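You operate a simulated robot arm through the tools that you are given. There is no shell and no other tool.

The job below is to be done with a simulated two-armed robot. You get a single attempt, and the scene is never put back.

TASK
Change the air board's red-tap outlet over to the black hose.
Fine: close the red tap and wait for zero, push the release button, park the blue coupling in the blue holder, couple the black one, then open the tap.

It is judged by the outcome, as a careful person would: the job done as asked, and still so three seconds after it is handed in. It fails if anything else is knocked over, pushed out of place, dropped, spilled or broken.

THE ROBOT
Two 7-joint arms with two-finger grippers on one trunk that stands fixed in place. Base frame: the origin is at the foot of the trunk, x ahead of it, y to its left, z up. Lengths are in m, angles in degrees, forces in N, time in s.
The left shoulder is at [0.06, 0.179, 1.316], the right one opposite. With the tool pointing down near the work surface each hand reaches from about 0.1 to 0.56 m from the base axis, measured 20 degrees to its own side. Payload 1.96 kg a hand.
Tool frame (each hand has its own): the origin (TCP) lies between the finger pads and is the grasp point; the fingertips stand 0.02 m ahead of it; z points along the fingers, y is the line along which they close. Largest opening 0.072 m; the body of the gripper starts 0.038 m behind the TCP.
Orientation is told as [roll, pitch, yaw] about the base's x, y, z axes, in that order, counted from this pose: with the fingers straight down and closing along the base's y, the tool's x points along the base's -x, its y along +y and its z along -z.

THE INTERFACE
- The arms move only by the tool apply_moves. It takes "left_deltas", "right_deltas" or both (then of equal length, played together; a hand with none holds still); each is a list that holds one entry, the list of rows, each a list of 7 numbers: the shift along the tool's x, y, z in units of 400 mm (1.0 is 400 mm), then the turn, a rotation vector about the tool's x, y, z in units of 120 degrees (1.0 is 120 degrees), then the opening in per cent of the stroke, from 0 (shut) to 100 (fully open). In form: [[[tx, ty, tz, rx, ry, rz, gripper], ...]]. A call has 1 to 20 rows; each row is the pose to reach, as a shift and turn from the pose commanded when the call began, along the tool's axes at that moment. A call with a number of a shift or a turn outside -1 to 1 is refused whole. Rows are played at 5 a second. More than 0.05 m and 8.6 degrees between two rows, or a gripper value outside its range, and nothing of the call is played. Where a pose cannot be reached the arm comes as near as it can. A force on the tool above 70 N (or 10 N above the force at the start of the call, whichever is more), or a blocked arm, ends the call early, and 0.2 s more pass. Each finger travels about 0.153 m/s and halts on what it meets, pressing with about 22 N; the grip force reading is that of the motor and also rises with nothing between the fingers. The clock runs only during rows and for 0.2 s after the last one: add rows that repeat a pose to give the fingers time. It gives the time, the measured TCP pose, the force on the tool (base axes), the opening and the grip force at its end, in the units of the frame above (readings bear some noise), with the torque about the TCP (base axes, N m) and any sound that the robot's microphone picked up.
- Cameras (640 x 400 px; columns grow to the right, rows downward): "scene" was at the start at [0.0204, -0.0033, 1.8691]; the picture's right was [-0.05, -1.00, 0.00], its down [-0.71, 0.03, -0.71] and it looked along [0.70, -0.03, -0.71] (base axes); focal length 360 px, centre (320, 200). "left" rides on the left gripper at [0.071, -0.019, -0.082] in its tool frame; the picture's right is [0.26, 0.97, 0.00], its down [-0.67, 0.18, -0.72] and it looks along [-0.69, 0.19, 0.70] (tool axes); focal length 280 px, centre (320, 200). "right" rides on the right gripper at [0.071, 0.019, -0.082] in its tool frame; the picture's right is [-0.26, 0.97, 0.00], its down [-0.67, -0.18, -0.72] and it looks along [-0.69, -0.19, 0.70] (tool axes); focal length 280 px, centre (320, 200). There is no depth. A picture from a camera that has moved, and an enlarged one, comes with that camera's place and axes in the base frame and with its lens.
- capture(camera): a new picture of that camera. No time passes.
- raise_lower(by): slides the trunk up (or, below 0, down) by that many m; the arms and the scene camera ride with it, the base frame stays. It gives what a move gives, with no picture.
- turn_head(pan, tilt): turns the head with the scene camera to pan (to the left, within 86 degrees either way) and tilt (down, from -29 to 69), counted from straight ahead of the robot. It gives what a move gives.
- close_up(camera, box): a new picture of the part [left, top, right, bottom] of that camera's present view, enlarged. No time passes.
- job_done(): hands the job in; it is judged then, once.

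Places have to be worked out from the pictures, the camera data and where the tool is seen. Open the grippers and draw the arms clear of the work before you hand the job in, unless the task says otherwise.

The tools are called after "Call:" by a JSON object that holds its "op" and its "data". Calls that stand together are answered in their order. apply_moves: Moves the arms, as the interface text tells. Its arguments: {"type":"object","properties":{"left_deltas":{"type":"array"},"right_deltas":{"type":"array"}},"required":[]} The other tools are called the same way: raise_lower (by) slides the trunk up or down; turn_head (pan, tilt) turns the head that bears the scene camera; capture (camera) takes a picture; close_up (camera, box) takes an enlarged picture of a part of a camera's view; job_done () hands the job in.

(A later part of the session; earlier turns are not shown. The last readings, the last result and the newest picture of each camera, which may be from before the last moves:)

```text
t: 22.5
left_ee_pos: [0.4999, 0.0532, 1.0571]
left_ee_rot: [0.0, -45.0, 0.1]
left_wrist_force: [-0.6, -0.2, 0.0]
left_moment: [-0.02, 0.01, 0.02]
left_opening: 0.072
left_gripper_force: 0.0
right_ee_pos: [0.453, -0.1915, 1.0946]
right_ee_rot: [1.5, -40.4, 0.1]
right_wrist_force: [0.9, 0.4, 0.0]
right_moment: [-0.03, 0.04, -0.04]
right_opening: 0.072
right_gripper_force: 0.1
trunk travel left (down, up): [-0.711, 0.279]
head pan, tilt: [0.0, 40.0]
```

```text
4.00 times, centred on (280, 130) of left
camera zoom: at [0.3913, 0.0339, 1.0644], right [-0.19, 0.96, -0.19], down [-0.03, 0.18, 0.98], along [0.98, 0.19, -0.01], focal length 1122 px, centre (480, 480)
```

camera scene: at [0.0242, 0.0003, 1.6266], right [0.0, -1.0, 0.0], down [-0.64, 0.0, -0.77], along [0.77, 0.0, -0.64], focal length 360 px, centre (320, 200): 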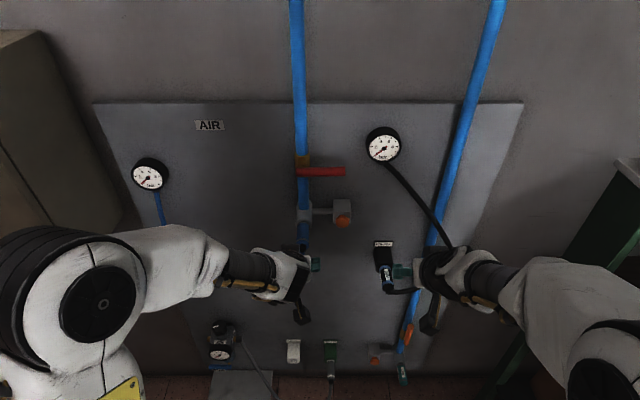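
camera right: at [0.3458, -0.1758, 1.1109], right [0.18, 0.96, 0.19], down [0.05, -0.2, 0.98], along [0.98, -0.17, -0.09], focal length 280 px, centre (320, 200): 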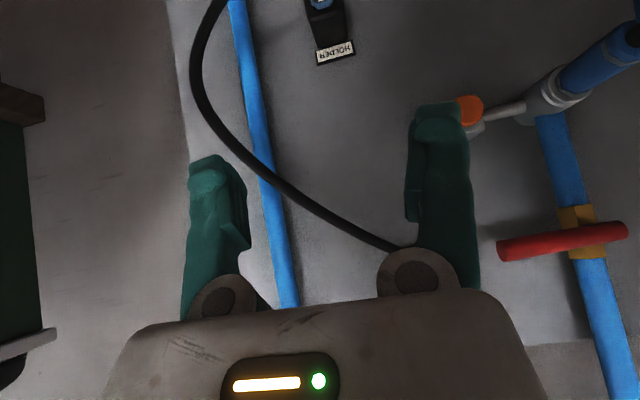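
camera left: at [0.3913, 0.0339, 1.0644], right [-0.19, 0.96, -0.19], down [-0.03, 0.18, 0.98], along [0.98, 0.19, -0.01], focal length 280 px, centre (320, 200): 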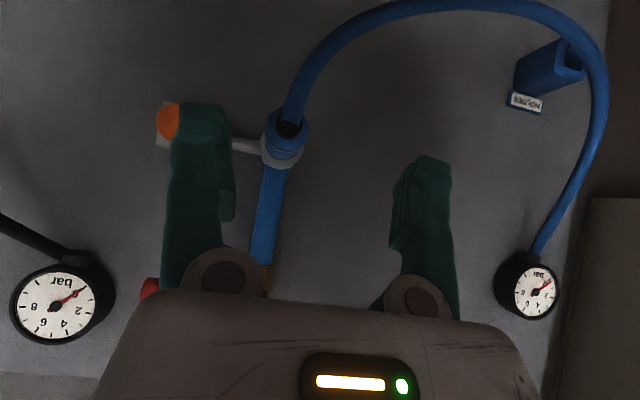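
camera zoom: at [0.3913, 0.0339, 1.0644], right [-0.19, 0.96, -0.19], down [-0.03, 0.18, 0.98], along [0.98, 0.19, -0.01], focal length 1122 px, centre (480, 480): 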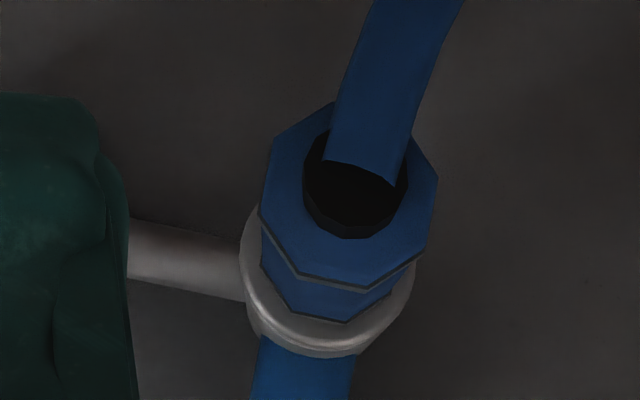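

The needle is at about 0.3 bar and still dropping. I'll move the left hand onto the coupling (target TCP ~(0.594, 0.041, 1.019)) with fingers open, checking before closing.

Call:
{"op": "apply_moves", "data": {"left_deltas": [[[-0.05, -0.015, 0.016, 0, 0, 0, 100], [-0.099, -0.03, 0.032, 0, 0, 0, 100], [-0.099, -0.03, 0.1, 0, 0, 0, 100], [-0.099, -0.03, 0.16, 0, 0, 0, 100], [-0.099, -0.03, 0.2, 0, 0, 0, 100], [-0.099, -0.03, 0.232, 0, 0, 0, 100]]]}}

Call:
{"op": "capture", "data": {"camera": "left"}}

Call:
{"op": "close_up", "data": {"camera": "scene", "box": [240, 170, 400, 270]}}

Call:
{"op": "close_up", "data": {"camera": "right", "box": [440, 0, 640, 125]}}

```text
t: 23.9
left_ee_pos: [0.5947, 0.0414, 1.0189]
left_ee_rot: [0.1, -45.1, -0.1]
left_wrist_force: [-0.9, -0.4, -0.3]
left_moment: [0.0, 0.02, 0.0]
left_opening: 0.0721
left_gripper_force: 0.0
right_ee_pos: [0.4541, -0.1919, 1.0937]
right_ee_rot: [1.5, -40.4, 0.0]
right_wrist_force: [0.7, -0.5, -0.5]
right_moment: [0.02, -0.01, 0.0]
right_opening: 0.0718
right_gripper_force: 0.1
trunk travel left (down, up): [-0.711, 0.279]
head pan, tilt: [0.0, 40.0]
```

```text
taken
camera left: at [0.4862, 0.0225, 1.0256], right [-0.18, 0.97, -0.19], down [-0.03, 0.18, 0.98], along [0.98, 0.19, -0.01], focal length 280 px, centre (320, 200)
```

left: 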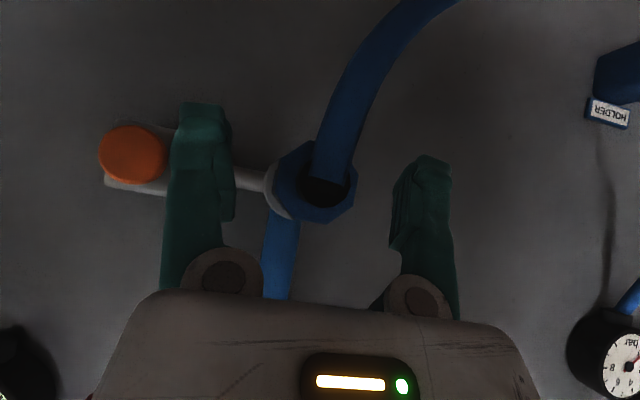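

```text
4.00 times, centred on (320, 220) of scene
camera zoom: at [0.0251, 0.0003, 1.6266], right [0.0, -1.0, 0.0], down [-0.64, 0.0, -0.77], along [0.77, 0.0, -0.64], focal length 1439 px, centre (320, 120)
```

zoom: 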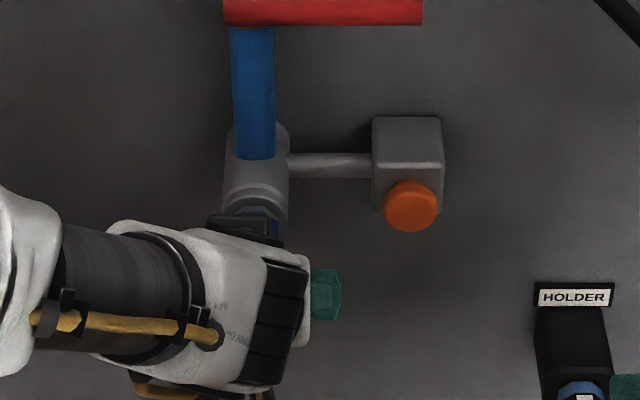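

```text
3.20 times, centred on (540, 62) of right
camera zoom: at [0.3464, -0.1758, 1.1107], right [0.18, 0.96, 0.19], down [0.05, -0.2, 0.98], along [0.98, -0.17, -0.09], focal length 897 px, centre (-384, 640)
```

zoom: 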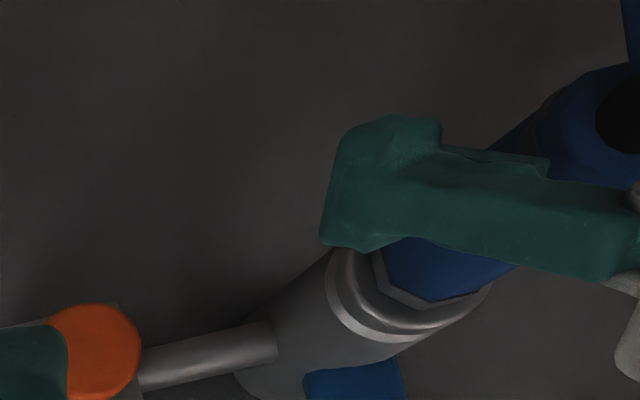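

The fingers straddle the coupling well clear of the collar. I'll close the left gripper on it and let it settle.

Call:
{"op": "apply_moves", "data": {"left_deltas": [[[0, 0, 0, 0, 0, 0, 70], [0, 0, 0, 0, 0, 0, 45], [0, 0, 0, 0, 0, 0, 20], [0, 0, 0, 0, 0, 0, 0], [0, 0, 0, 0, 0, 0, 0]]]}}

Call:
{"op": "capture", "data": {"camera": "left"}}

Call:
{"op": "close_up", "data": {"camera": "right", "box": [440, 0, 640, 125]}}

```text
t: 25.1
left_ee_pos: [0.5945, 0.0408, 1.0188]
left_ee_rot: [-0.1, -45.0, -0.1]
left_wrist_force: [0.4, -9.3, -0.3]
left_moment: [-0.09, -0.04, -0.19]
left_opening: 0.0284
left_gripper_force: 21.9
right_ee_pos: [0.4544, -0.1929, 1.0936]
right_ee_rot: [1.6, -40.3, -0.1]
right_wrist_force: [-0.1, 0.1, -0.2]
right_moment: [0.01, -0.01, -0.01]
right_opening: 0.072
right_gripper_force: 0.1
trunk travel left (down, up): [-0.711, 0.279]
head pan, tilt: [0.0, 40.0]
```

```text
taken
camera left: at [0.4857, 0.0207, 1.0258], right [-0.18, 0.97, -0.18], down [-0.03, 0.18, 0.98], along [0.98, 0.19, -0.01], focal length 280 px, centre (320, 200)
```

left: 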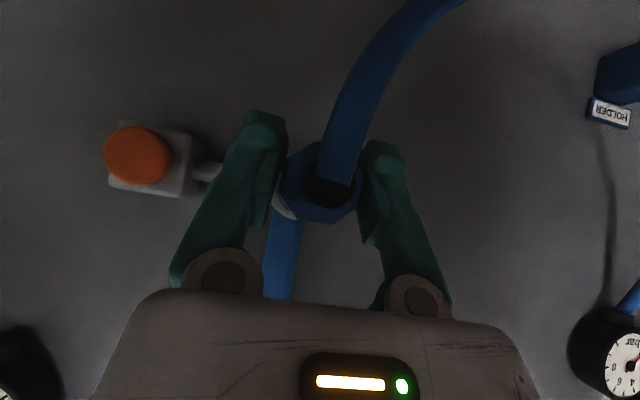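

```text
3.20 times, centred on (540, 62) of right
camera zoom: at [0.3461, -0.1774, 1.1105], right [0.18, 0.96, 0.19], down [0.05, -0.2, 0.98], along [0.98, -0.17, -0.09], focal length 897 px, centre (-384, 640)
```

zoom: 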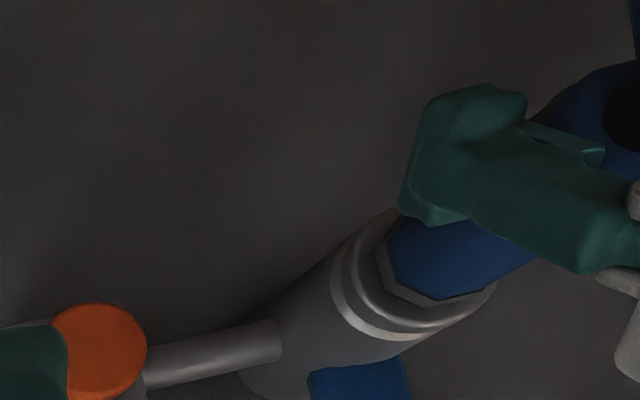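

Coupling gripped (opening 28 mm, ~22 N). Now the right hand: I'll close its fingers and bring it left and slightly forward with a 20° yaw so its wrist stays away from the left hand.

Call:
{"op": "apply_moves", "data": {"right_deltas": [[[-0.015, 0.045, 0.015, -0.02, 0, -0.02, 80], [-0.03, 0.09, 0.03, -0.04, 0, -0.04, 50], [-0.045, 0.135, 0.045, -0.06, 0, -0.06, 20], [-0.06, 0.18, 0.06, -0.08, 0, -0.08, 0], [-0.075, 0.23, 0.075, -0.1, 0, -0.1, 0], [-0.088, 0.275, 0.088, -0.118, 0, -0.118, 0]]]}}

Call:
{"op": "capture", "data": {"camera": "right"}}

Call:
{"op": "capture", "data": {"camera": "scene"}}

```text
t: 26.5
left_ee_pos: [0.5945, 0.0395, 1.0198]
left_ee_rot: [0.1, -45.0, -0.2]
left_wrist_force: [0.3, -11.4, -2.0]
left_moment: [-0.07, 0.07, -0.2]
left_opening: 0.0282
left_gripper_force: 21.5
right_ee_pos: [0.5014, -0.0826, 1.0915]
right_ee_rot: [3.8, -41.1, 18.6]
right_wrist_force: [0.9, -0.5, 0.5]
right_moment: [0.01, 0.01, 0.03]
right_opening: 0.0001
right_gripper_force: 22.2
trunk travel left (down, up): [-0.711, 0.279]
head pan, tilt: [0.0, 40.0]
```

```text
taken
camera right: at [0.3945, -0.1044, 1.1071], right [-0.16, 0.96, 0.22], down [0.12, -0.2, 0.97], along [0.98, 0.18, -0.08], focal length 280 px, centre (320, 200)
```

right: 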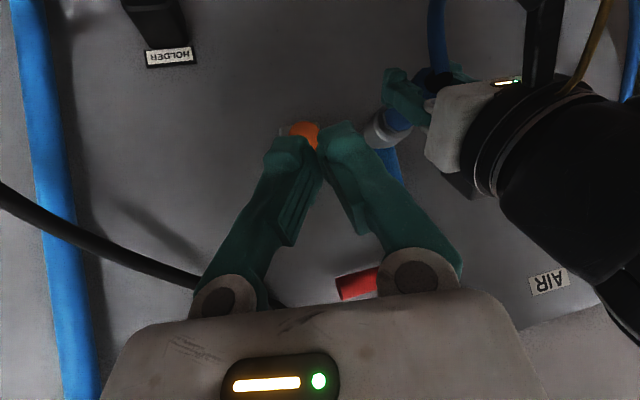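

```text
taken
camera scene: at [0.0247, -0.0024, 1.6265], right [0.0, -1.0, 0.0], down [-0.64, 0.0, -0.77], along [0.77, 0.0, -0.64], focal length 360 px, centre (320, 200)
```

scene: 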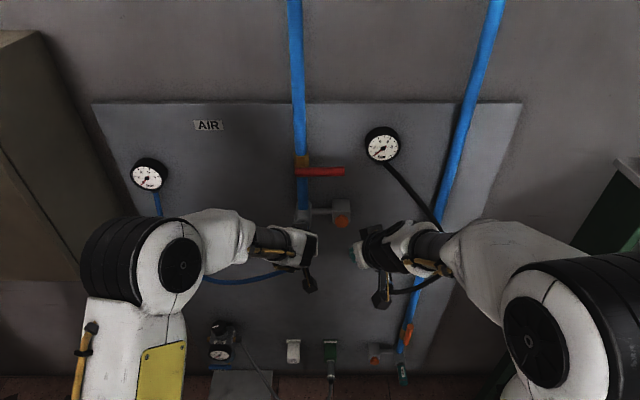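

Right fingertip is at about (0.513, -0.077, 1.076), with the button visible right ahead at (≈0.65, -0.055, 1.018). I'll advance to just in front of it, stopping ~15 mm short.

Call:
{"op": "apply_moves", "data": {"right_deltas": [[[-0.026, -0.015, 0.075, 0, 0, 0, 0], [-0.052, -0.03, 0.15, 0, 0, 0, 0], [-0.078, -0.046, 0.225, 0, 0, 0, 0], [-0.104, -0.0615, 0.295, 0, 0, 0, 0]]]}}

Call:
{"op": "capture", "data": {"camera": "right"}}

Call:
{"op": "close_up", "data": {"camera": "scene", "box": [260, 170, 420, 270]}}

Call:
{"op": "close_up", "data": {"camera": "left", "box": [60, 80, 220, 180]}}

```text
t: 27.5
left_ee_pos: [0.5937, 0.0415, 1.02]
left_ee_rot: [0.2, -45.0, -0.1]
left_wrist_force: [-1.4, -13.4, -2.4]
left_moment: [-0.06, 0.09, -0.18]
left_opening: 0.0286
left_gripper_force: 21.7
right_ee_pos: [0.6111, -0.0659, 1.0311]
right_ee_rot: [3.8, -41.0, 18.6]
right_wrist_force: [0.2, 0.3, 0.8]
right_moment: [0.02, 0.0, 0.0]
right_opening: 0.0
right_gripper_force: 21.8
trunk travel left (down, up): [-0.711, 0.279]
head pan, tilt: [0.0, 40.0]
```

```text
taken
camera right: at [0.5035, -0.0874, 1.0457], right [-0.16, 0.96, 0.22], down [0.12, -0.2, 0.97], along [0.98, 0.18, -0.08], focal length 280 px, centre (320, 200)
```

right: 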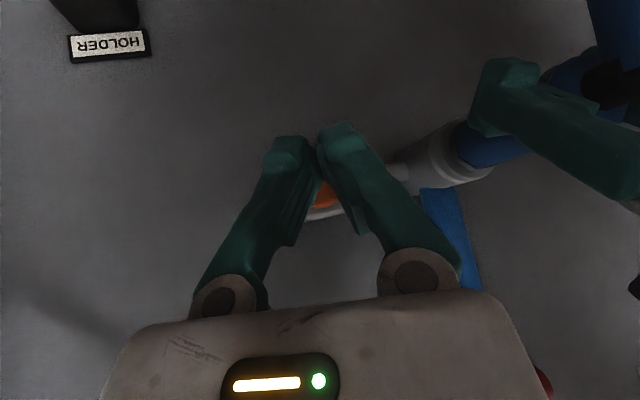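

```text
4.00 times, centred on (340, 220) of scene
camera zoom: at [0.0247, -0.0026, 1.6266], right [0.0, -1.0, 0.0], down [-0.64, 0.0, -0.77], along [0.77, 0.0, -0.64], focal length 1439 px, centre (240, 120)
```

zoom: 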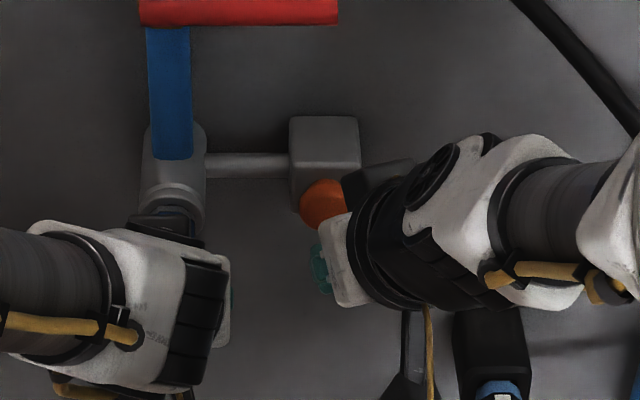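

```text
4.00 times, centred on (140, 130) of left
camera zoom: at [0.4857, 0.0206, 1.0258], right [-0.18, 0.97, -0.18], down [-0.03, 0.18, 0.98], along [0.98, 0.19, -0.01], focal length 1122 px, centre (1040, 480)
```

zoom: 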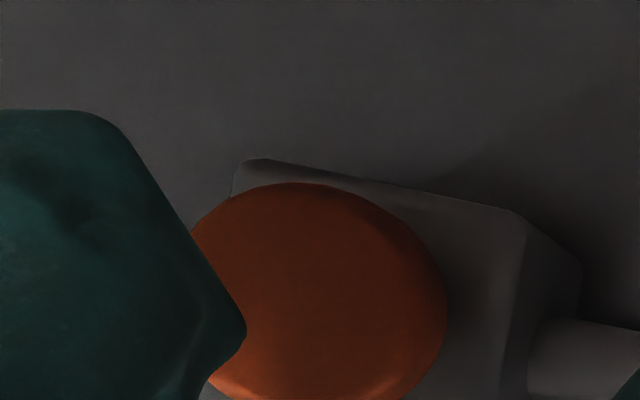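

The tip is just in front of the button, slightly low and right, still within the cap. I'll nudge it 6 mm left and 3 mm up and creep in 12 mm, while easing the left hand's side load by 1.5 mm.

Call:
{"op": "apply_moves", "data": {"left_deltas": [[[0, -0.001, 0, 0, 0, 0, 0], [0, -0.002, 0, 0, 0, 0, 0], [0, -0.003, 0, 0, 0, 0, 0], [0, -0.00375, 0, 0, 0, 0, 0]]], "right_deltas": [[[-0.0085, 0.0145, -0.0017, 0, 0, 0, 0], [-0.0157, 0.0109, 0.0043, 0, 0, 0, 0], [-0.0229, 0.0073, 0.0103, 0, 0, 0, 0], [-0.0301, 0.0037, 0.0163, 0, 0, 0, 0]]]}}

Call:
{"op": "capture", "data": {"camera": "left"}}

Call:
{"op": "capture", "data": {"camera": "right"}}

```text
t: 28.5
left_ee_pos: [0.594, 0.0404, 1.0194]
left_ee_rot: [0.2, -45.0, 0.0]
left_wrist_force: [-1.2, -7.8, -4.7]
left_moment: [0.01, 0.15, -0.04]
left_opening: 0.0279
left_gripper_force: 21.9
right_ee_pos: [0.6234, -0.059, 1.0308]
right_ee_rot: [3.6, -41.0, 18.5]
right_wrist_force: [0.4, -0.8, 0.2]
right_moment: [-0.01, 0.02, 0.01]
right_opening: 0.0002
right_gripper_force: 21.7
trunk travel left (down, up): [-0.711, 0.279]
head pan, tilt: [0.0, 40.0]
```

```text
taken
camera left: at [0.4857, 0.0203, 1.0259], right [-0.19, 0.97, -0.18], down [-0.03, 0.18, 0.98], along [0.98, 0.19, -0.01], focal length 280 px, centre (320, 200)
```

left: 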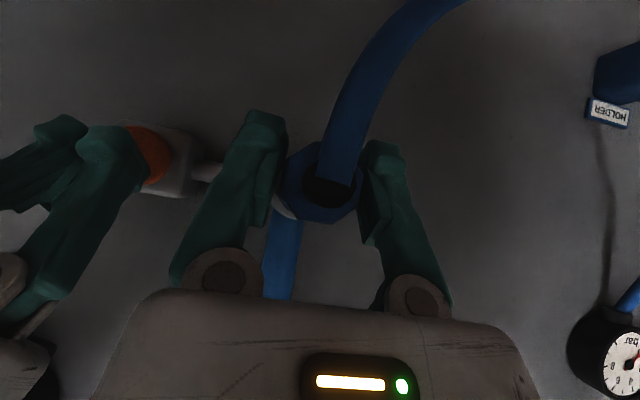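

```text
taken
camera right: at [0.5165, -0.0798, 1.0476], right [-0.16, 0.96, 0.22], down [0.12, -0.2, 0.97], along [0.98, 0.18, -0.08], focal length 280 px, centre (320, 200)
```

right: 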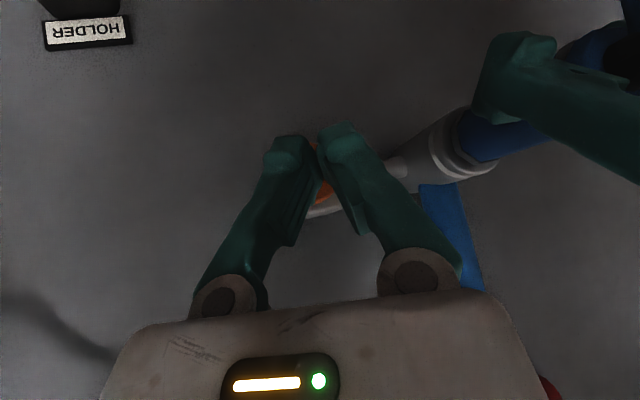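

No contact yet. Before pressing I'll verify the blue gauge is truly at zero.

Call:
{"op": "close_up", "data": {"camera": "scene", "box": [118, 148, 182, 188]}}

Call:
{"op": "close_up", "data": {"camera": "left", "box": [560, 320, 640, 400]}}

```text
10.00 times, centred on (150, 168) of scene
camera zoom: at [0.0251, -0.0015, 1.6265], right [0.0, -1.0, 0.0], down [-0.64, 0.0, -0.77], along [0.77, 0.0, -0.64], focal length 3598 px, centre (2020, 520)
```

zoom: 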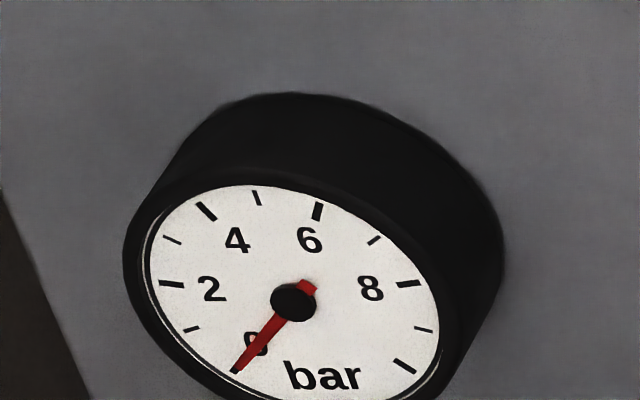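

```text
5.00 times, centred on (600, 360) of left
camera zoom: at [0.4857, 0.0203, 1.0259], right [-0.19, 0.97, -0.18], down [-0.03, 0.18, 0.98], along [0.98, 0.19, -0.01], focal length 1402 px, centre (-1080, -600)
```

zoom: 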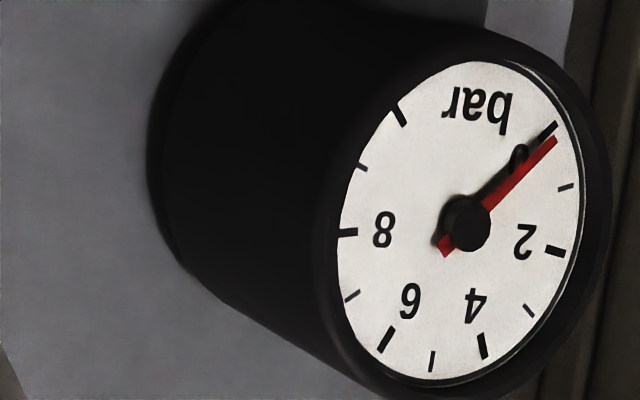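

The gauge is on zero. Now I press the button, 3 mm at a time.

Call:
{"op": "apply_moves", "data": {"right_deltas": [[[-0.0054, -0.0027, 0.0045, 0, 0, 0, 0], [-0.0108, -0.0054, 0.009, 0, 0, 0, 0], [-0.0162, -0.0081, 0.0135, 0, 0, 0, 0], [-0.0216, -0.0108, 0.018, 0, 0, 0, 0]]]}}

Call:
{"op": "capture", "data": {"camera": "left"}}

```text
t: 29.5
left_ee_pos: [0.5947, 0.0409, 1.0194]
left_ee_rot: [0.2, -44.9, 0.1]
left_wrist_force: [-0.2, -3.9, -3.8]
left_moment: [-0.02, 0.12, -0.04]
left_opening: 0.0282
left_gripper_force: 22.1
right_ee_pos: [0.6354, -0.0578, 1.0314]
right_ee_rot: [3.6, -41.0, 18.6]
right_wrist_force: [1.3, 0.6, 0.0]
right_moment: [0.0, 0.0, 0.0]
right_opening: 0.0
right_gripper_force: 22.2
trunk travel left (down, up): [-0.711, 0.279]
head pan, tilt: [0.0, 40.0]
```

```text
taken
camera left: at [0.4857, 0.0204, 1.0259], right [-0.19, 0.97, -0.18], down [-0.03, 0.18, 0.98], along [0.98, 0.19, -0.01], focal length 280 px, centre (320, 200)
```

left: 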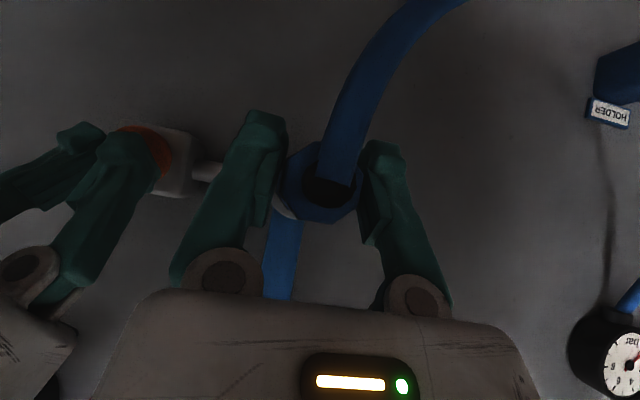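

Still no contact force (tip at x≈0.654). I'll continue in 3 mm steps.

Call:
{"op": "apply_moves", "data": {"right_deltas": [[[-0.0054, -0.0027, 0.0045, 0, 0, 0, 0], [-0.0108, -0.0054, 0.009, 0, 0, 0, 0], [-0.0162, -0.0081, 0.0135, 0, 0, 0, 0]]]}}

Call:
{"op": "close_up", "data": {"camera": "left", "box": [60, 80, 220, 180]}}

```text
t: 30.3
left_ee_pos: [0.5948, 0.0401, 1.0192]
left_ee_rot: [-0.1, -45.0, 0.0]
left_wrist_force: [1.3, -4.4, -3.3]
left_moment: [0.01, 0.05, -0.02]
left_opening: 0.0284
left_gripper_force: 22.0
right_ee_pos: [0.6437, -0.0569, 1.0329]
right_ee_rot: [3.7, -40.9, 18.5]
right_wrist_force: [-2.2, -0.2, -1.4]
right_moment: [0.06, 0.02, -0.01]
right_opening: 0.0
right_gripper_force: 22.2
trunk travel left (down, up): [-0.711, 0.279]
head pan, tilt: [0.0, 40.0]
```

```text
4.00 times, centred on (140, 130) of left
camera zoom: at [0.4857, 0.0204, 1.0259], right [-0.19, 0.97, -0.18], down [-0.03, 0.18, 0.98], along [0.98, 0.19, -0.01], focal length 1122 px, centre (1040, 480)
```

zoom: 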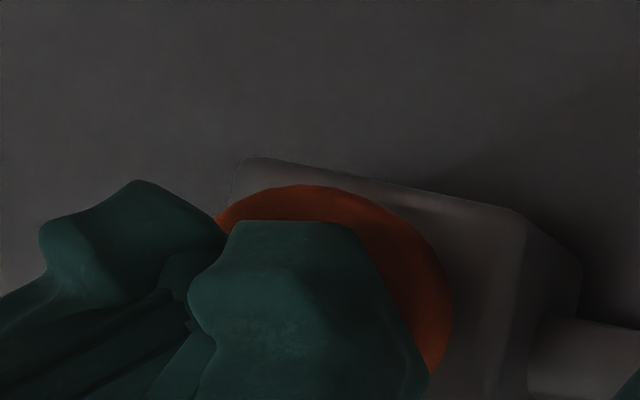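

Light contact now (about -2 N in x). I'll press further, 2.5 mm per row.

Call:
{"op": "apply_moves", "data": {"right_deltas": [[[-0.0045, -0.00225, 0.00375, 0, 0, 0, 0], [-0.009, -0.0045, 0.0075, 0, 0, 0, 0], [-0.0135, -0.00675, 0.01125, 0, 0, 0, 0]]]}}

Call:
{"op": "close_up", "data": {"camera": "left", "box": [60, 60, 380, 260]}}

```text
t: 31.1
left_ee_pos: [0.5937, 0.0406, 1.0202]
left_ee_rot: [0.1, -45.1, 0.0]
left_wrist_force: [-0.4, 0.4, 0.0]
left_moment: [-0.01, 0.04, 0.01]
left_opening: 0.0281
left_gripper_force: 21.9
right_ee_pos: [0.65, -0.0564, 1.0339]
right_ee_rot: [3.6, -40.9, 18.6]
right_wrist_force: [-11.1, -1.9, -1.4]
right_moment: [-0.09, 0.13, -0.07]
right_opening: 0.0
right_gripper_force: 22.2
trunk travel left (down, up): [-0.711, 0.279]
head pan, tilt: [0.0, 40.0]
heard: click
```

```text
2.00 times, centred on (220, 160) of left
camera zoom: at [0.484, 0.0208, 1.0269], right [-0.19, 0.96, -0.18], down [-0.03, 0.18, 0.98], along [0.98, 0.19, 0.0], focal length 561 px, centre (520, 280)
```

zoom: 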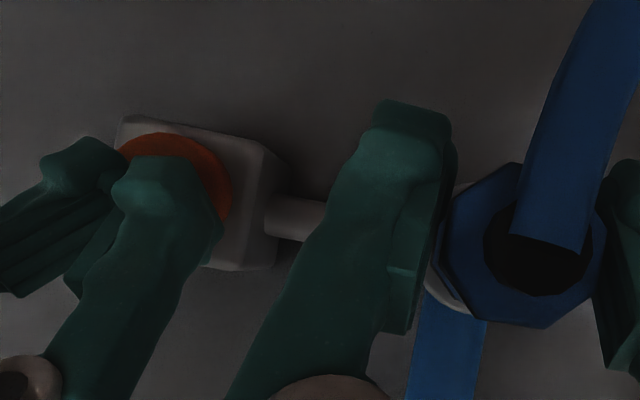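

A click was heard and the left hand's load vanished: the coupling is released. Holding the button, I'll draw the coupling straight out along -x by 60 mm with the left hand.

Call:
{"op": "apply_moves", "data": {"left_deltas": [[[0.018, 0, -0.018, 0, 0, 0, 0], [0.036, 0, -0.036, 0, 0, 0, 0], [0.06, 0, -0.06, 0, 0, 0, 0], [0.085, 0, -0.085, 0, 0, 0, 0], [0.106, 0, -0.106, 0, 0, 0, 0]]]}}

Call:
{"op": "capture", "data": {"camera": "left"}}

Call:
{"op": "capture", "data": {"camera": "right"}}

Call:
{"op": "close_up", "data": {"camera": "scene", "box": [240, 170, 400, 270]}}

```text
t: 32.3
left_ee_pos: [0.5326, 0.04, 1.0202]
left_ee_rot: [0.0, -45.1, 0.1]
left_wrist_force: [0.0, 0.1, 0.0]
left_moment: [0.02, 0.04, 0.02]
left_opening: 0.0282
left_gripper_force: 21.7
right_ee_pos: [0.6492, -0.0561, 1.0342]
right_ee_rot: [3.4, -40.9, 18.6]
right_wrist_force: [-14.4, -1.3, -5.2]
right_moment: [0.04, 0.17, -0.08]
right_opening: 0.0
right_gripper_force: 21.9
trunk travel left (down, up): [-0.711, 0.279]
head pan, tilt: [0.0, 40.0]
```

```text
taken
camera left: at [0.4234, 0.0202, 1.0271], right [-0.18, 0.96, -0.19], down [-0.03, 0.18, 0.98], along [0.98, 0.19, 0.0], focal length 280 px, centre (320, 200)
```

left: 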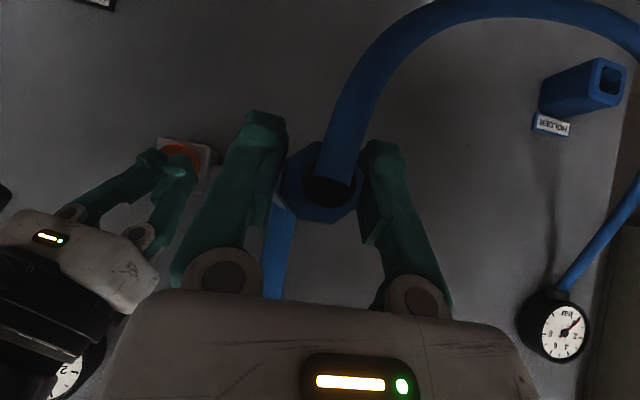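

```text
taken
camera right: at [0.5428, -0.0782, 1.0495], right [-0.16, 0.96, 0.22], down [0.12, -0.2, 0.97], along [0.98, 0.18, -0.08], focal length 280 px, centre (320, 200)
```

right: 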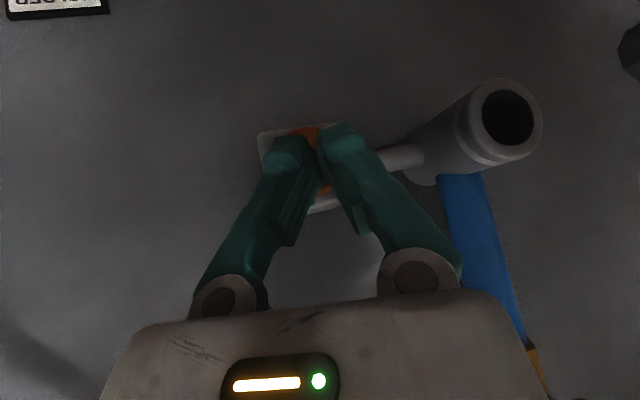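

```text
4.00 times, centred on (320, 220) of scene
camera zoom: at [0.0219, -0.0001, 1.6266], right [0.0, -1.0, 0.0], down [-0.64, 0.0, -0.77], along [0.77, 0.0, -0.64], focal length 1439 px, centre (320, 120)
```

zoom: 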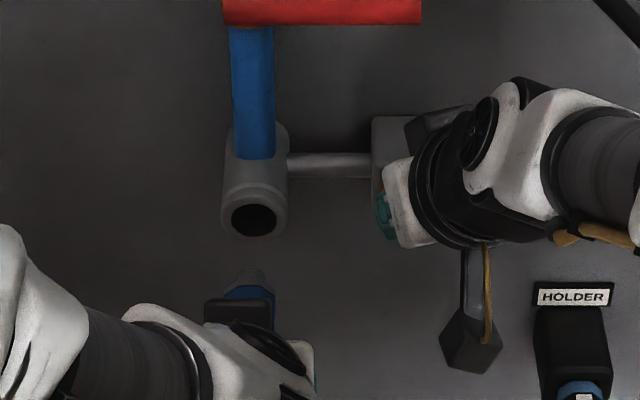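

The coupling is out and the outlet socket is open at about (0.653, 0.04, 1.019). I'll retract the right hand from the button and carry the blue coupling left and down toward the blue holder, halfway first.

Call:
{"op": "apply_moves", "data": {"left_deltas": [[[0.043, 0.08, 0.02, 0, 0, 0, 0], [0.085, 0.16, 0.042, 0, 0, 0, 0], [0.127, 0.24, 0.063, 0, 0, 0, 0], [0.17, 0.32, 0.085, 0, 0, 0, 0], [0.212, 0.4, 0.106, 0, 0, 0, 0]]], "right_deltas": [[[0.01, 0.01, -0.03, 0, 0, 0, 0], [0.01, 0.01, -0.1, 0, 0, 0, 0], [0.01, 0.01, -0.18, 0, 0, 0, 0], [0.01, 0.01, -0.26, 0, 0, 0, 0], [0.01, 0.01, -0.34, 0, 0, 0, 0]]]}}

Call:
{"op": "capture", "data": {"camera": "left"}}

Call:
{"op": "capture", "data": {"camera": "scene"}}

Call:
{"op": "capture", "data": {"camera": "right"}}

```text
t: 33.5
left_ee_pos: [0.5027, 0.2003, 0.9302]
left_ee_rot: [-0.1, -45.0, 0.1]
left_wrist_force: [-0.4, 0.2, 0.0]
left_moment: [0.0, 0.08, -0.02]
left_opening: 0.0282
left_gripper_force: 22.0
right_ee_pos: [0.5627, -0.0885, 1.1364]
right_ee_rot: [3.4, -41.1, 18.8]
right_wrist_force: [-1.6, -0.8, -0.5]
right_moment: [-0.04, -0.04, 0.0]
right_opening: 0.0001
right_gripper_force: 22.5
trunk travel left (down, up): [-0.711, 0.279]
head pan, tilt: [0.0, 40.0]
```

```text
taken
camera left: at [0.3941, 0.182, 0.9374], right [-0.18, 0.96, -0.19], down [-0.03, 0.18, 0.98], along [0.98, 0.19, -0.01], focal length 280 px, centre (320, 200)
```

left: 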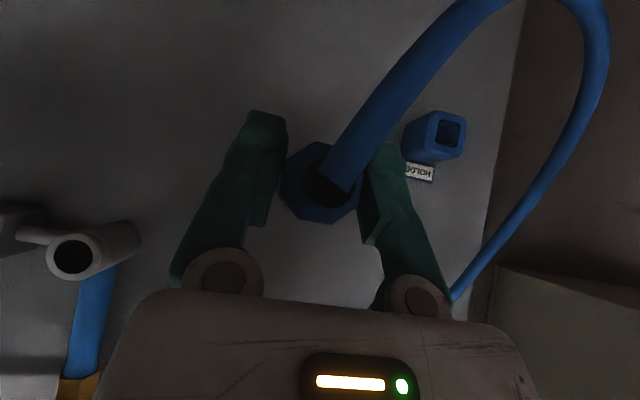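

```text
taken
camera scene: at [0.023, 0.0018, 1.6266], right [0.0, -1.0, 0.0], down [-0.64, 0.0, -0.77], along [0.77, 0.0, -0.64], focal length 360 px, centre (320, 200)
```

scene: 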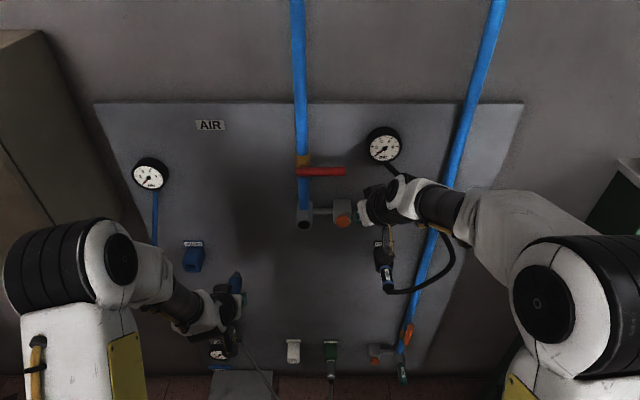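

```text
taken
camera right: at [0.4555, -0.111, 1.151], right [-0.16, 0.96, 0.22], down [0.12, -0.2, 0.97], along [0.98, 0.18, -0.08], focal length 280 px, centre (320, 200)
```

right: 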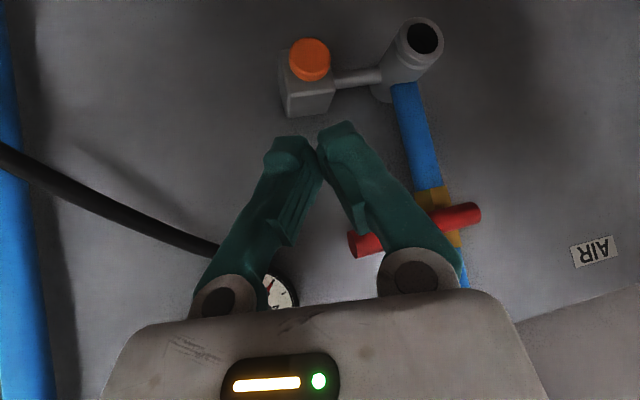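

The holder opening again triangulates to (0.673, 0.3625, 0.8355). I'll bring the coupling in line with it, nose about 6 cm short.

Call:
{"op": "apply_moves", "data": {"left_deltas": [[[0.03, 0.08, 0.03, 0, 0, 0, 0], [0.06, 0.16, 0.07, 0, 0, 0, 0], [0.09, 0.24, 0.11, 0, 0, 0, 0], [0.11, 0.33, 0.16, 0, 0, 0, 0], [0.119, 0.4055, 0.2156, 0, 0, 0, 0]]]}}

Call:
{"op": "capture", "data": {"camera": "left"}}

Call:
{"op": "close_up", "data": {"camera": "scene", "box": [120, 210, 280, 310]}}

Call:
{"op": "capture", "data": {"camera": "scene"}}

```text
t: 34.7
left_ee_pos: [0.5339, 0.3626, 0.8346]
left_ee_rot: [-0.1, -44.8, 0.1]
left_wrist_force: [0.0, 1.0, -0.3]
left_moment: [-0.02, 0.06, 0.0]
left_opening: 0.0285
left_gripper_force: 22.2
right_ee_pos: [0.5651, -0.0894, 1.1346]
right_ee_rot: [3.4, -40.9, 18.8]
right_wrist_force: [0.5, 0.7, 0.6]
right_moment: [0.01, -0.01, -0.02]
right_opening: 0.0
right_gripper_force: 21.8
trunk travel left (down, up): [-0.711, 0.279]
head pan, tilt: [0.0, 40.0]
```

```text
taken
camera left: at [0.4249, 0.3429, 0.8409], right [-0.19, 0.96, -0.19], down [-0.03, 0.18, 0.98], along [0.98, 0.19, -0.01], focal length 280 px, centre (320, 200)
```

left: 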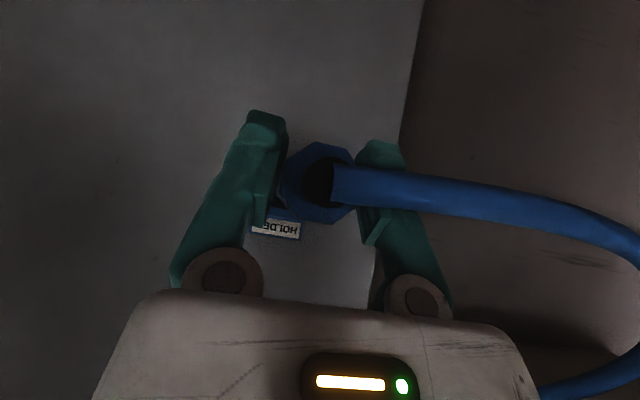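

```text
4.00 times, centred on (200, 260) of scene
camera zoom: at [0.0253, 0.0016, 1.6266], right [0.0, -1.0, 0.0], down [-0.64, 0.0, -0.77], along [0.77, 0.0, -0.64], focal length 1439 px, centre (800, -40)
```

zoom: 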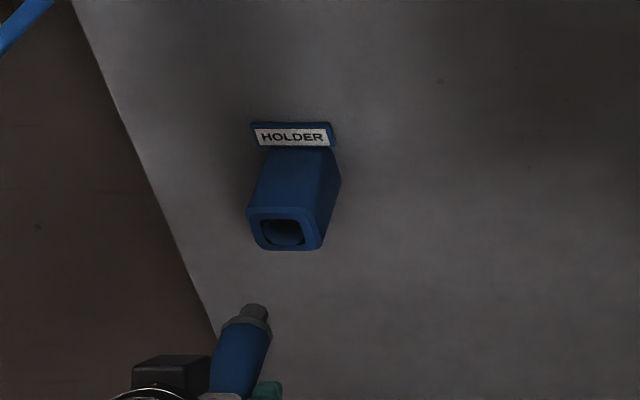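

```text
taken
camera scene: at [0.0253, 0.0016, 1.6266], right [0.0, -1.0, 0.0], down [-0.64, 0.0, -0.77], along [0.77, 0.0, -0.64], focal length 360 px, centre (320, 200)
```

scene: 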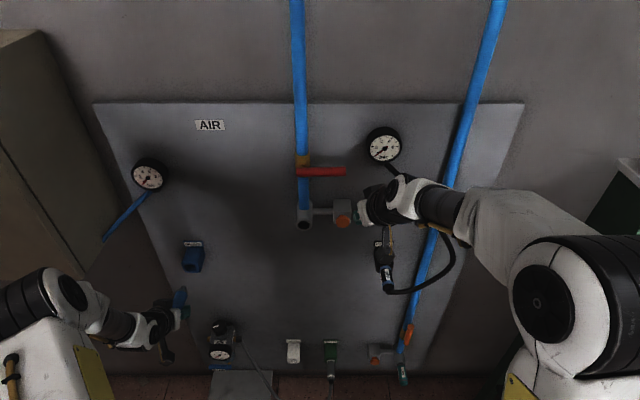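

The coupling's grey nose and the holder's opening are both visible from above. I'll zoom further to measure the lateral alignment.

Call:
{"op": "close_up", "data": {"camera": "scene", "box": [168, 250, 216, 320]}}

Call:
{"op": "close_up", "data": {"camera": "left", "box": [240, 110, 400, 240]}}

```text
5.71 times, centred on (192, 285) of scene
camera zoom: at [0.0253, 0.0016, 1.6266], right [0.0, -1.0, 0.0], down [-0.64, 0.0, -0.77], along [0.77, 0.0, -0.64], focal length 2056 px, centre (1051, -286)
```

zoom: 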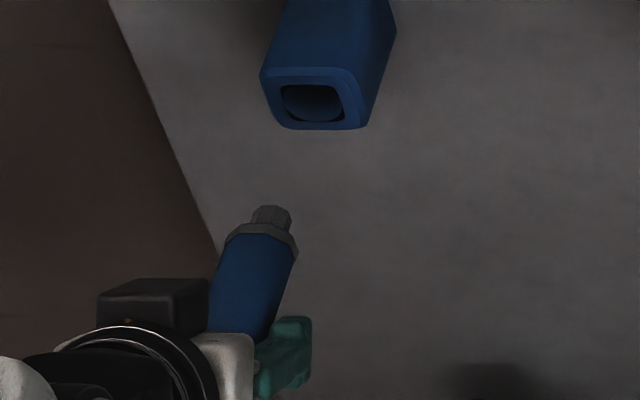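

```text
3.08 times, centred on (320, 175) of left
camera zoom: at [0.4249, 0.3429, 0.8409], right [-0.19, 0.96, -0.19], down [-0.03, 0.18, 0.98], along [0.98, 0.19, -0.01], focal length 863 px, centre (320, 277)
```

zoom: 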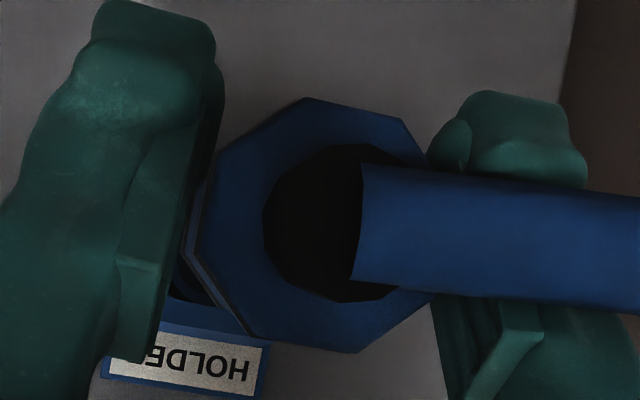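

I want to know the tilt of the outlet/holder axes more exactly; the right camera currently has a clean view of the empty outlet and button block.

Call:
{"op": "close_up", "data": {"camera": "right", "box": [264, 0, 456, 120]}}

```text
3.33 times, centred on (360, 60) of right
camera zoom: at [0.4575, -0.1111, 1.15], right [-0.16, 0.96, 0.22], down [0.12, -0.2, 0.97], along [0.98, 0.18, -0.08], focal length 935 px, centre (187, 667)
```

zoom: 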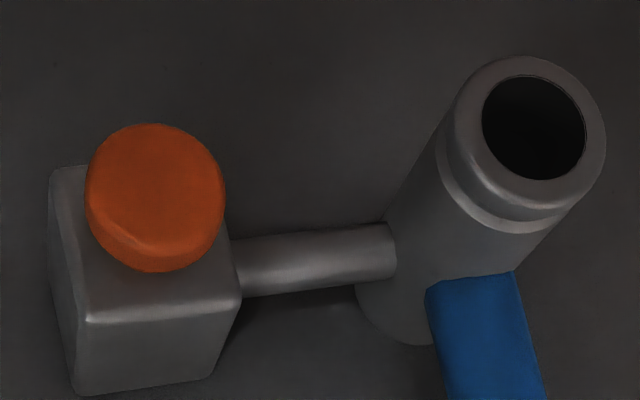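

The end-on evidence says the axes are horizontal within a couple of degrees, and the nose lines up with the opening to about 1–3 mm. I'll advance until the nose is ~1 cm from the holder and re-check.

Call:
{"op": "apply_moves", "data": {"left_deltas": [[[-0.025, -0.001, 0.025, 0, 0, 0, 0], [-0.05, -0.002, 0.05, 0, 0, 0, 0], [-0.075, -0.0025, 0.074, 0, 0, 0, 0], [-0.098, -0.0025, 0.096, 0, 0, 0, 0]]]}}

Call:
{"op": "close_up", "data": {"camera": "scene", "box": [168, 230, 216, 300]}}

Call:
{"op": "capture", "data": {"camera": "left"}}

Call:
{"op": "capture", "data": {"camera": "scene"}}

```text
t: 35.7
left_ee_pos: [0.585, 0.3623, 0.8369]
left_ee_rot: [0.0, -45.0, 0.0]
left_wrist_force: [-0.1, 0.0, 0.2]
left_moment: [-0.02, 0.04, -0.03]
left_opening: 0.0283
left_gripper_force: 22.5
right_ee_pos: [0.5646, -0.0906, 1.135]
right_ee_rot: [3.5, -41.0, 18.6]
right_wrist_force: [-0.6, -0.2, -0.6]
right_moment: [0.01, -0.01, 0.0]
right_opening: 0.0
right_gripper_force: 22.1
trunk travel left (down, up): [-0.711, 0.279]
head pan, tilt: [0.0, 40.0]
```

```text
5.71 times, centred on (192, 265) of scene
camera zoom: at [0.025, 0.0007, 1.6266], right [0.0, -1.0, 0.0], down [-0.64, 0.0, -0.77], along [0.77, 0.0, -0.64], focal length 2056 px, centre (1051, -171)
```

zoom: 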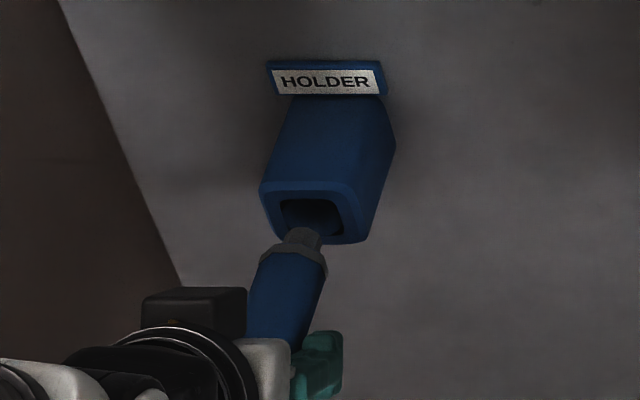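

```text
taken
camera left: at [0.4773, 0.3422, 0.8424], right [-0.18, 0.97, -0.19], down [-0.03, 0.18, 0.98], along [0.98, 0.19, -0.01], focal length 280 px, centre (320, 200)
```

left: 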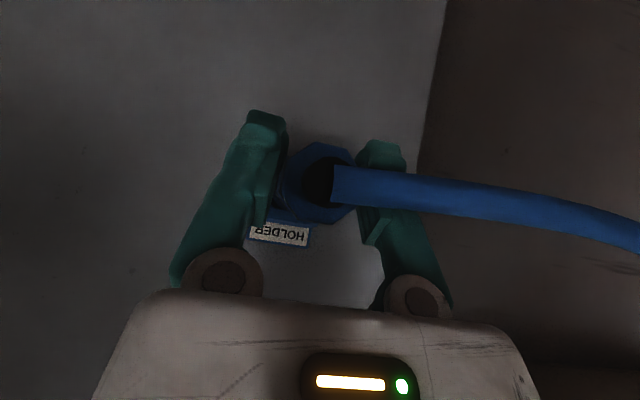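

```text
taken
camera scene: at [0.025, 0.0007, 1.6266], right [0.0, -1.0, 0.0], down [-0.64, 0.0, -0.77], along [0.77, 0.0, -0.64], focal length 360 px, centre (320, 200)
```

scene: 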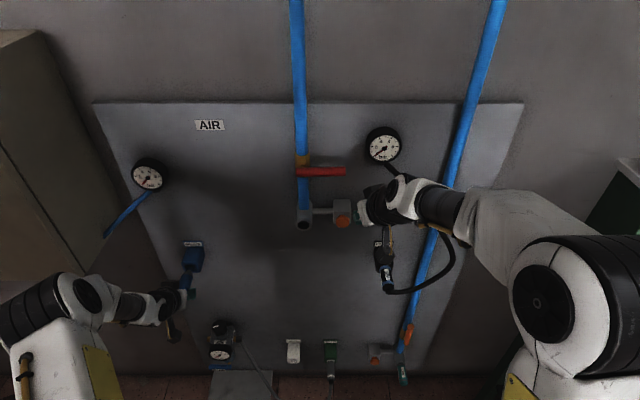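

The nose is ~1 cm from the opening and about 2 mm too far left. I'll shift 2 mm right and insert 20 mm slowly.

Call:
{"op": "apply_moves", "data": {"left_deltas": [[[0, -0.005, 0, 0, 0, 0, 0], [-0.0088, -0.005, 0.0088, 0, 0, 0, 0], [-0.0177, -0.005, 0.0177, 0, 0, 0, 0], [-0.0265, -0.005, 0.0265, 0, 0, 0, 0], [-0.0354, -0.005, 0.0354, 0, 0, 0, 0]]]}}

Call:
{"op": "close_up", "data": {"camera": "scene", "box": [168, 230, 216, 300]}}

```text
t: 36.9
left_ee_pos: [0.6045, 0.3598, 0.8364]
left_ee_rot: [0.0, -45.0, 0.0]
left_wrist_force: [-3.2, 0.5, 3.1]
left_moment: [0.0, -0.46, -0.02]
left_opening: 0.0287
left_gripper_force: 21.9
right_ee_pos: [0.5628, -0.09, 1.135]
right_ee_rot: [3.5, -41.0, 18.7]
right_wrist_force: [0.2, 0.9, -0.1]
right_moment: [-0.02, 0.01, 0.04]
right_opening: 0.0
right_gripper_force: 21.9
trunk travel left (down, up): [-0.711, 0.279]
head pan, tilt: [0.0, 40.0]
```

```text
5.71 times, centred on (192, 265) of scene
camera zoom: at [0.0227, 0.0002, 1.6266], right [0.0, -1.0, 0.0], down [-0.64, 0.0, -0.77], along [0.77, 0.0, -0.64], focal length 2056 px, centre (1051, -171)
```

zoom: 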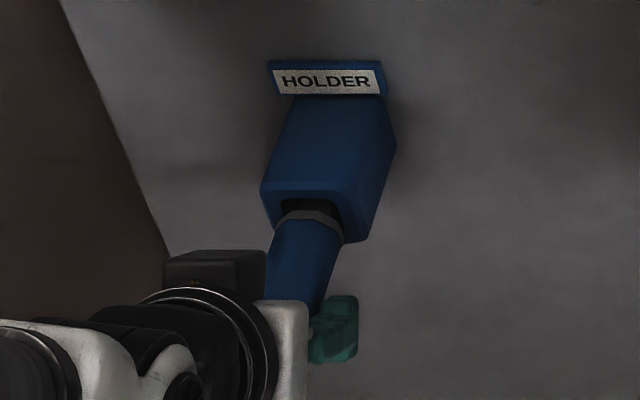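

Light contact: the nose is being pressed upward by the lower lip (Fz +3 N, My -0.46), so it sits slightly low. I'll raise 2.5 mm and ease right 1 mm, then push on in small steps.

Call:
{"op": "apply_moves", "data": {"left_deltas": [[[0.004, 0, -0.004, 0, 0, 0, 0], [-0.007, -0.0025, -0.015, 0, 0, 0, 0], [-0.0155, -0.0025, -0.0065, 0, 0, 0, 0], [-0.0225, -0.0025, 0.0005, 0, 0, 0, 0], [-0.0285, -0.0025, 0.0065, 0, 0, 0, 0]]]}}

Call:
{"op": "close_up", "data": {"camera": "scene", "box": [168, 230, 216, 300]}}

Call:
{"op": "capture", "data": {"camera": "left"}}

```text
t: 38.1
left_ee_pos: [0.6127, 0.3591, 0.8416]
left_ee_rot: [0.0, -44.9, 0.2]
left_wrist_force: [-20.3, 0.6, -4.1]
left_moment: [0.01, 0.23, 0.0]
left_opening: 0.0293
left_gripper_force: 21.6
right_ee_pos: [0.5625, -0.0893, 1.1358]
right_ee_rot: [3.5, -41.1, 18.8]
right_wrist_force: [0.7, 0.2, 0.0]
right_moment: [-0.01, 0.0, -0.02]
right_opening: 0.0
right_gripper_force: 22.2
trunk travel left (down, up): [-0.711, 0.279]
head pan, tilt: [0.0, 40.0]
```

```text
5.71 times, centred on (192, 265) of scene
camera zoom: at [0.0214, 0.0008, 1.6265], right [0.0, -1.0, 0.0], down [-0.64, 0.0, -0.77], along [0.77, 0.0, -0.64], focal length 2056 px, centre (1051, -171)
```

zoom: 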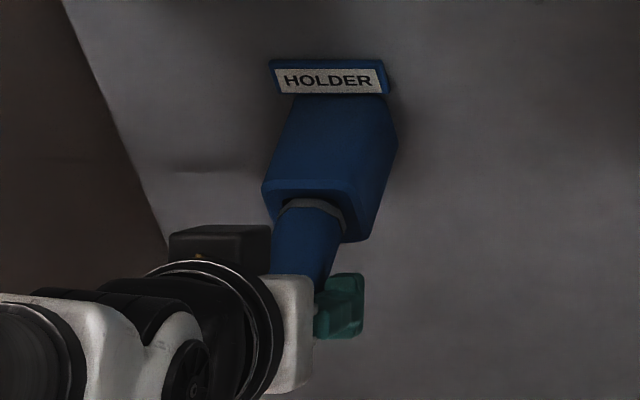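

```text
taken
camera left: at [0.5045, 0.3394, 0.849], right [-0.19, 0.96, -0.19], down [-0.03, 0.18, 0.98], along [0.98, 0.19, -0.01], focal length 280 px, centre (320, 200)
```

left: 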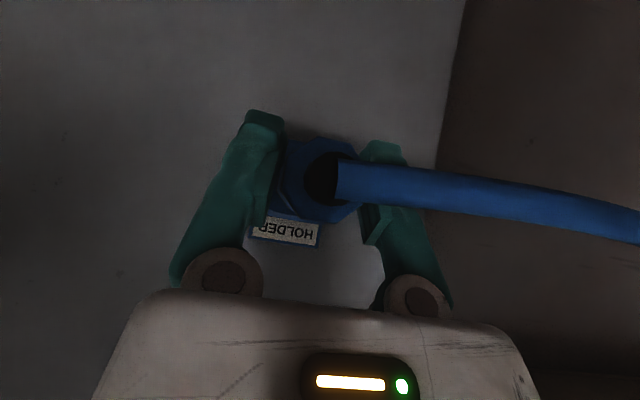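

I raised it about 6 mm instead of 2.5, so now it bears on the upper lip with 20 N. I'll back out 6 mm, lower 3.5 mm and push in again gently.

Call:
{"op": "apply_moves", "data": {"left_deltas": [[[0.0106, 0, -0.0106, 0, 0, 0, 0], [0.0168, 0, -0.0044, 0, 0, 0, 0], [0.0168, 0, -0.0044, 0, 0, 0, 0], [0.0106, 0, 0.0018, 0, 0, 0, 0], [0.0062, 0, 0.0062, 0, 0, 0, 0]]]}}

Call:
{"op": "close_up", "data": {"camera": "scene", "box": [168, 230, 216, 300]}}

```text
t: 39.3
left_ee_pos: [0.6148, 0.3601, 0.8389]
left_ee_rot: [0.0, -45.0, 0.1]
left_wrist_force: [-8.5, 1.2, 1.1]
left_moment: [-0.02, -0.21, -0.04]
left_opening: 0.0287
left_gripper_force: 22.0
right_ee_pos: [0.5632, -0.0892, 1.1339]
right_ee_rot: [3.5, -41.0, 18.7]
right_wrist_force: [-0.1, -0.1, 0.5]
right_moment: [0.02, 0.0, -0.02]
right_opening: 0.0004
right_gripper_force: 22.1
trunk travel left (down, up): [-0.711, 0.279]
head pan, tilt: [0.0, 40.0]
```

```text
5.71 times, centred on (192, 265) of scene
camera zoom: at [0.0222, 0.0006, 1.6266], right [0.0, -1.0, 0.0], down [-0.64, 0.0, -0.77], along [0.77, 0.0, -0.64], focal length 2056 px, centre (1051, -171)
```

zoom: 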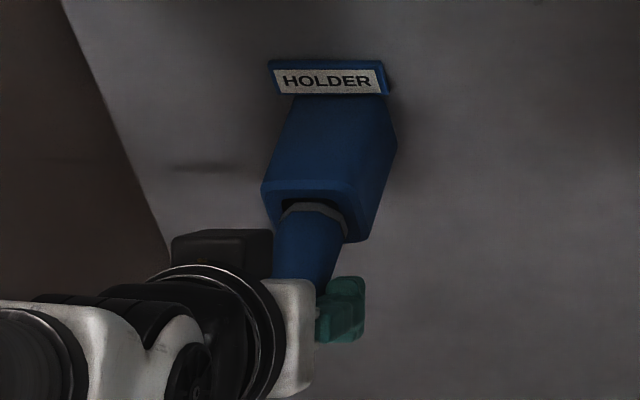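

Now it goes in further with 8 N at x=0.615. I'll raise 1 mm and push a few more mm, watching for a seat or a click.

Call:
{"op": "apply_moves", "data": {"left_deltas": [[[-0.0053, 0, 0.0018, 0, 0, 0, 0], [-0.0088, 0, 0.0053, 0, 0, 0, 0], [-0.0124, 0, 0.0088, 0, 0, 0, 0]]]}}

Call:
{"op": "close_up", "data": {"camera": "scene", "box": [168, 230, 216, 300]}}

Call:
{"op": "close_up", "data": {"camera": "scene", "box": [360, 230, 408, 300]}}

```text
t: 40.1
left_ee_pos: [0.6203, 0.3591, 0.8397]
left_ee_rot: [0.0, -45.1, 0.1]
left_wrist_force: [-20.4, 1.4, -4.7]
left_moment: [0.0, 0.21, 0.04]
left_opening: 0.029
left_gripper_force: 21.9
right_ee_pos: [0.5618, -0.0888, 1.1363]
right_ee_rot: [3.4, -41.0, 18.7]
right_wrist_force: [0.4, 0.1, -0.3]
right_moment: [0.02, 0.0, -0.01]
right_opening: 0.0004
right_gripper_force: 22.1
trunk travel left (down, up): [-0.711, 0.279]
head pan, tilt: [0.0, 40.0]
```

```text
5.71 times, centred on (192, 265) of scene
camera zoom: at [0.0209, 0.0013, 1.6265], right [0.0, -1.0, 0.0], down [-0.64, 0.0, -0.77], along [0.77, 0.0, -0.64], focal length 2056 px, centre (1051, -171)
```

zoom: 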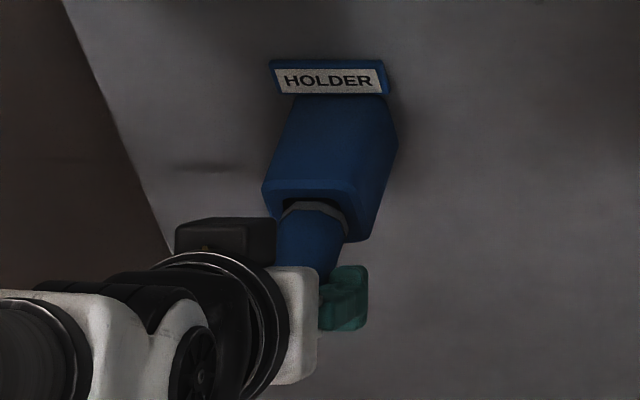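

```text
5.71 times, centred on (384, 265) of scene
camera zoom: at [0.0209, 0.0013, 1.6265], right [0.0, -1.0, 0.0], down [-0.64, 0.0, -0.77], along [0.77, 0.0, -0.64], focal length 2056 px, centre (-46, -171)
```

zoom: 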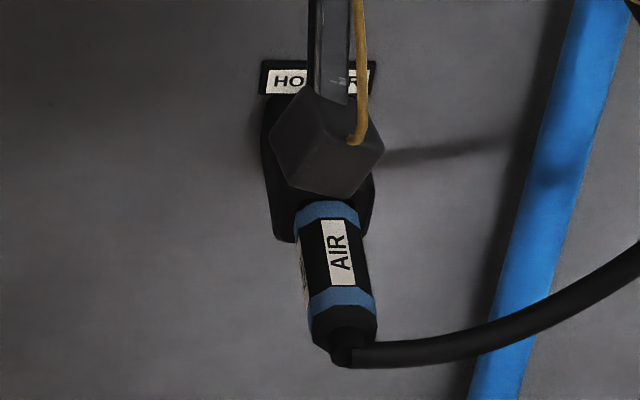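

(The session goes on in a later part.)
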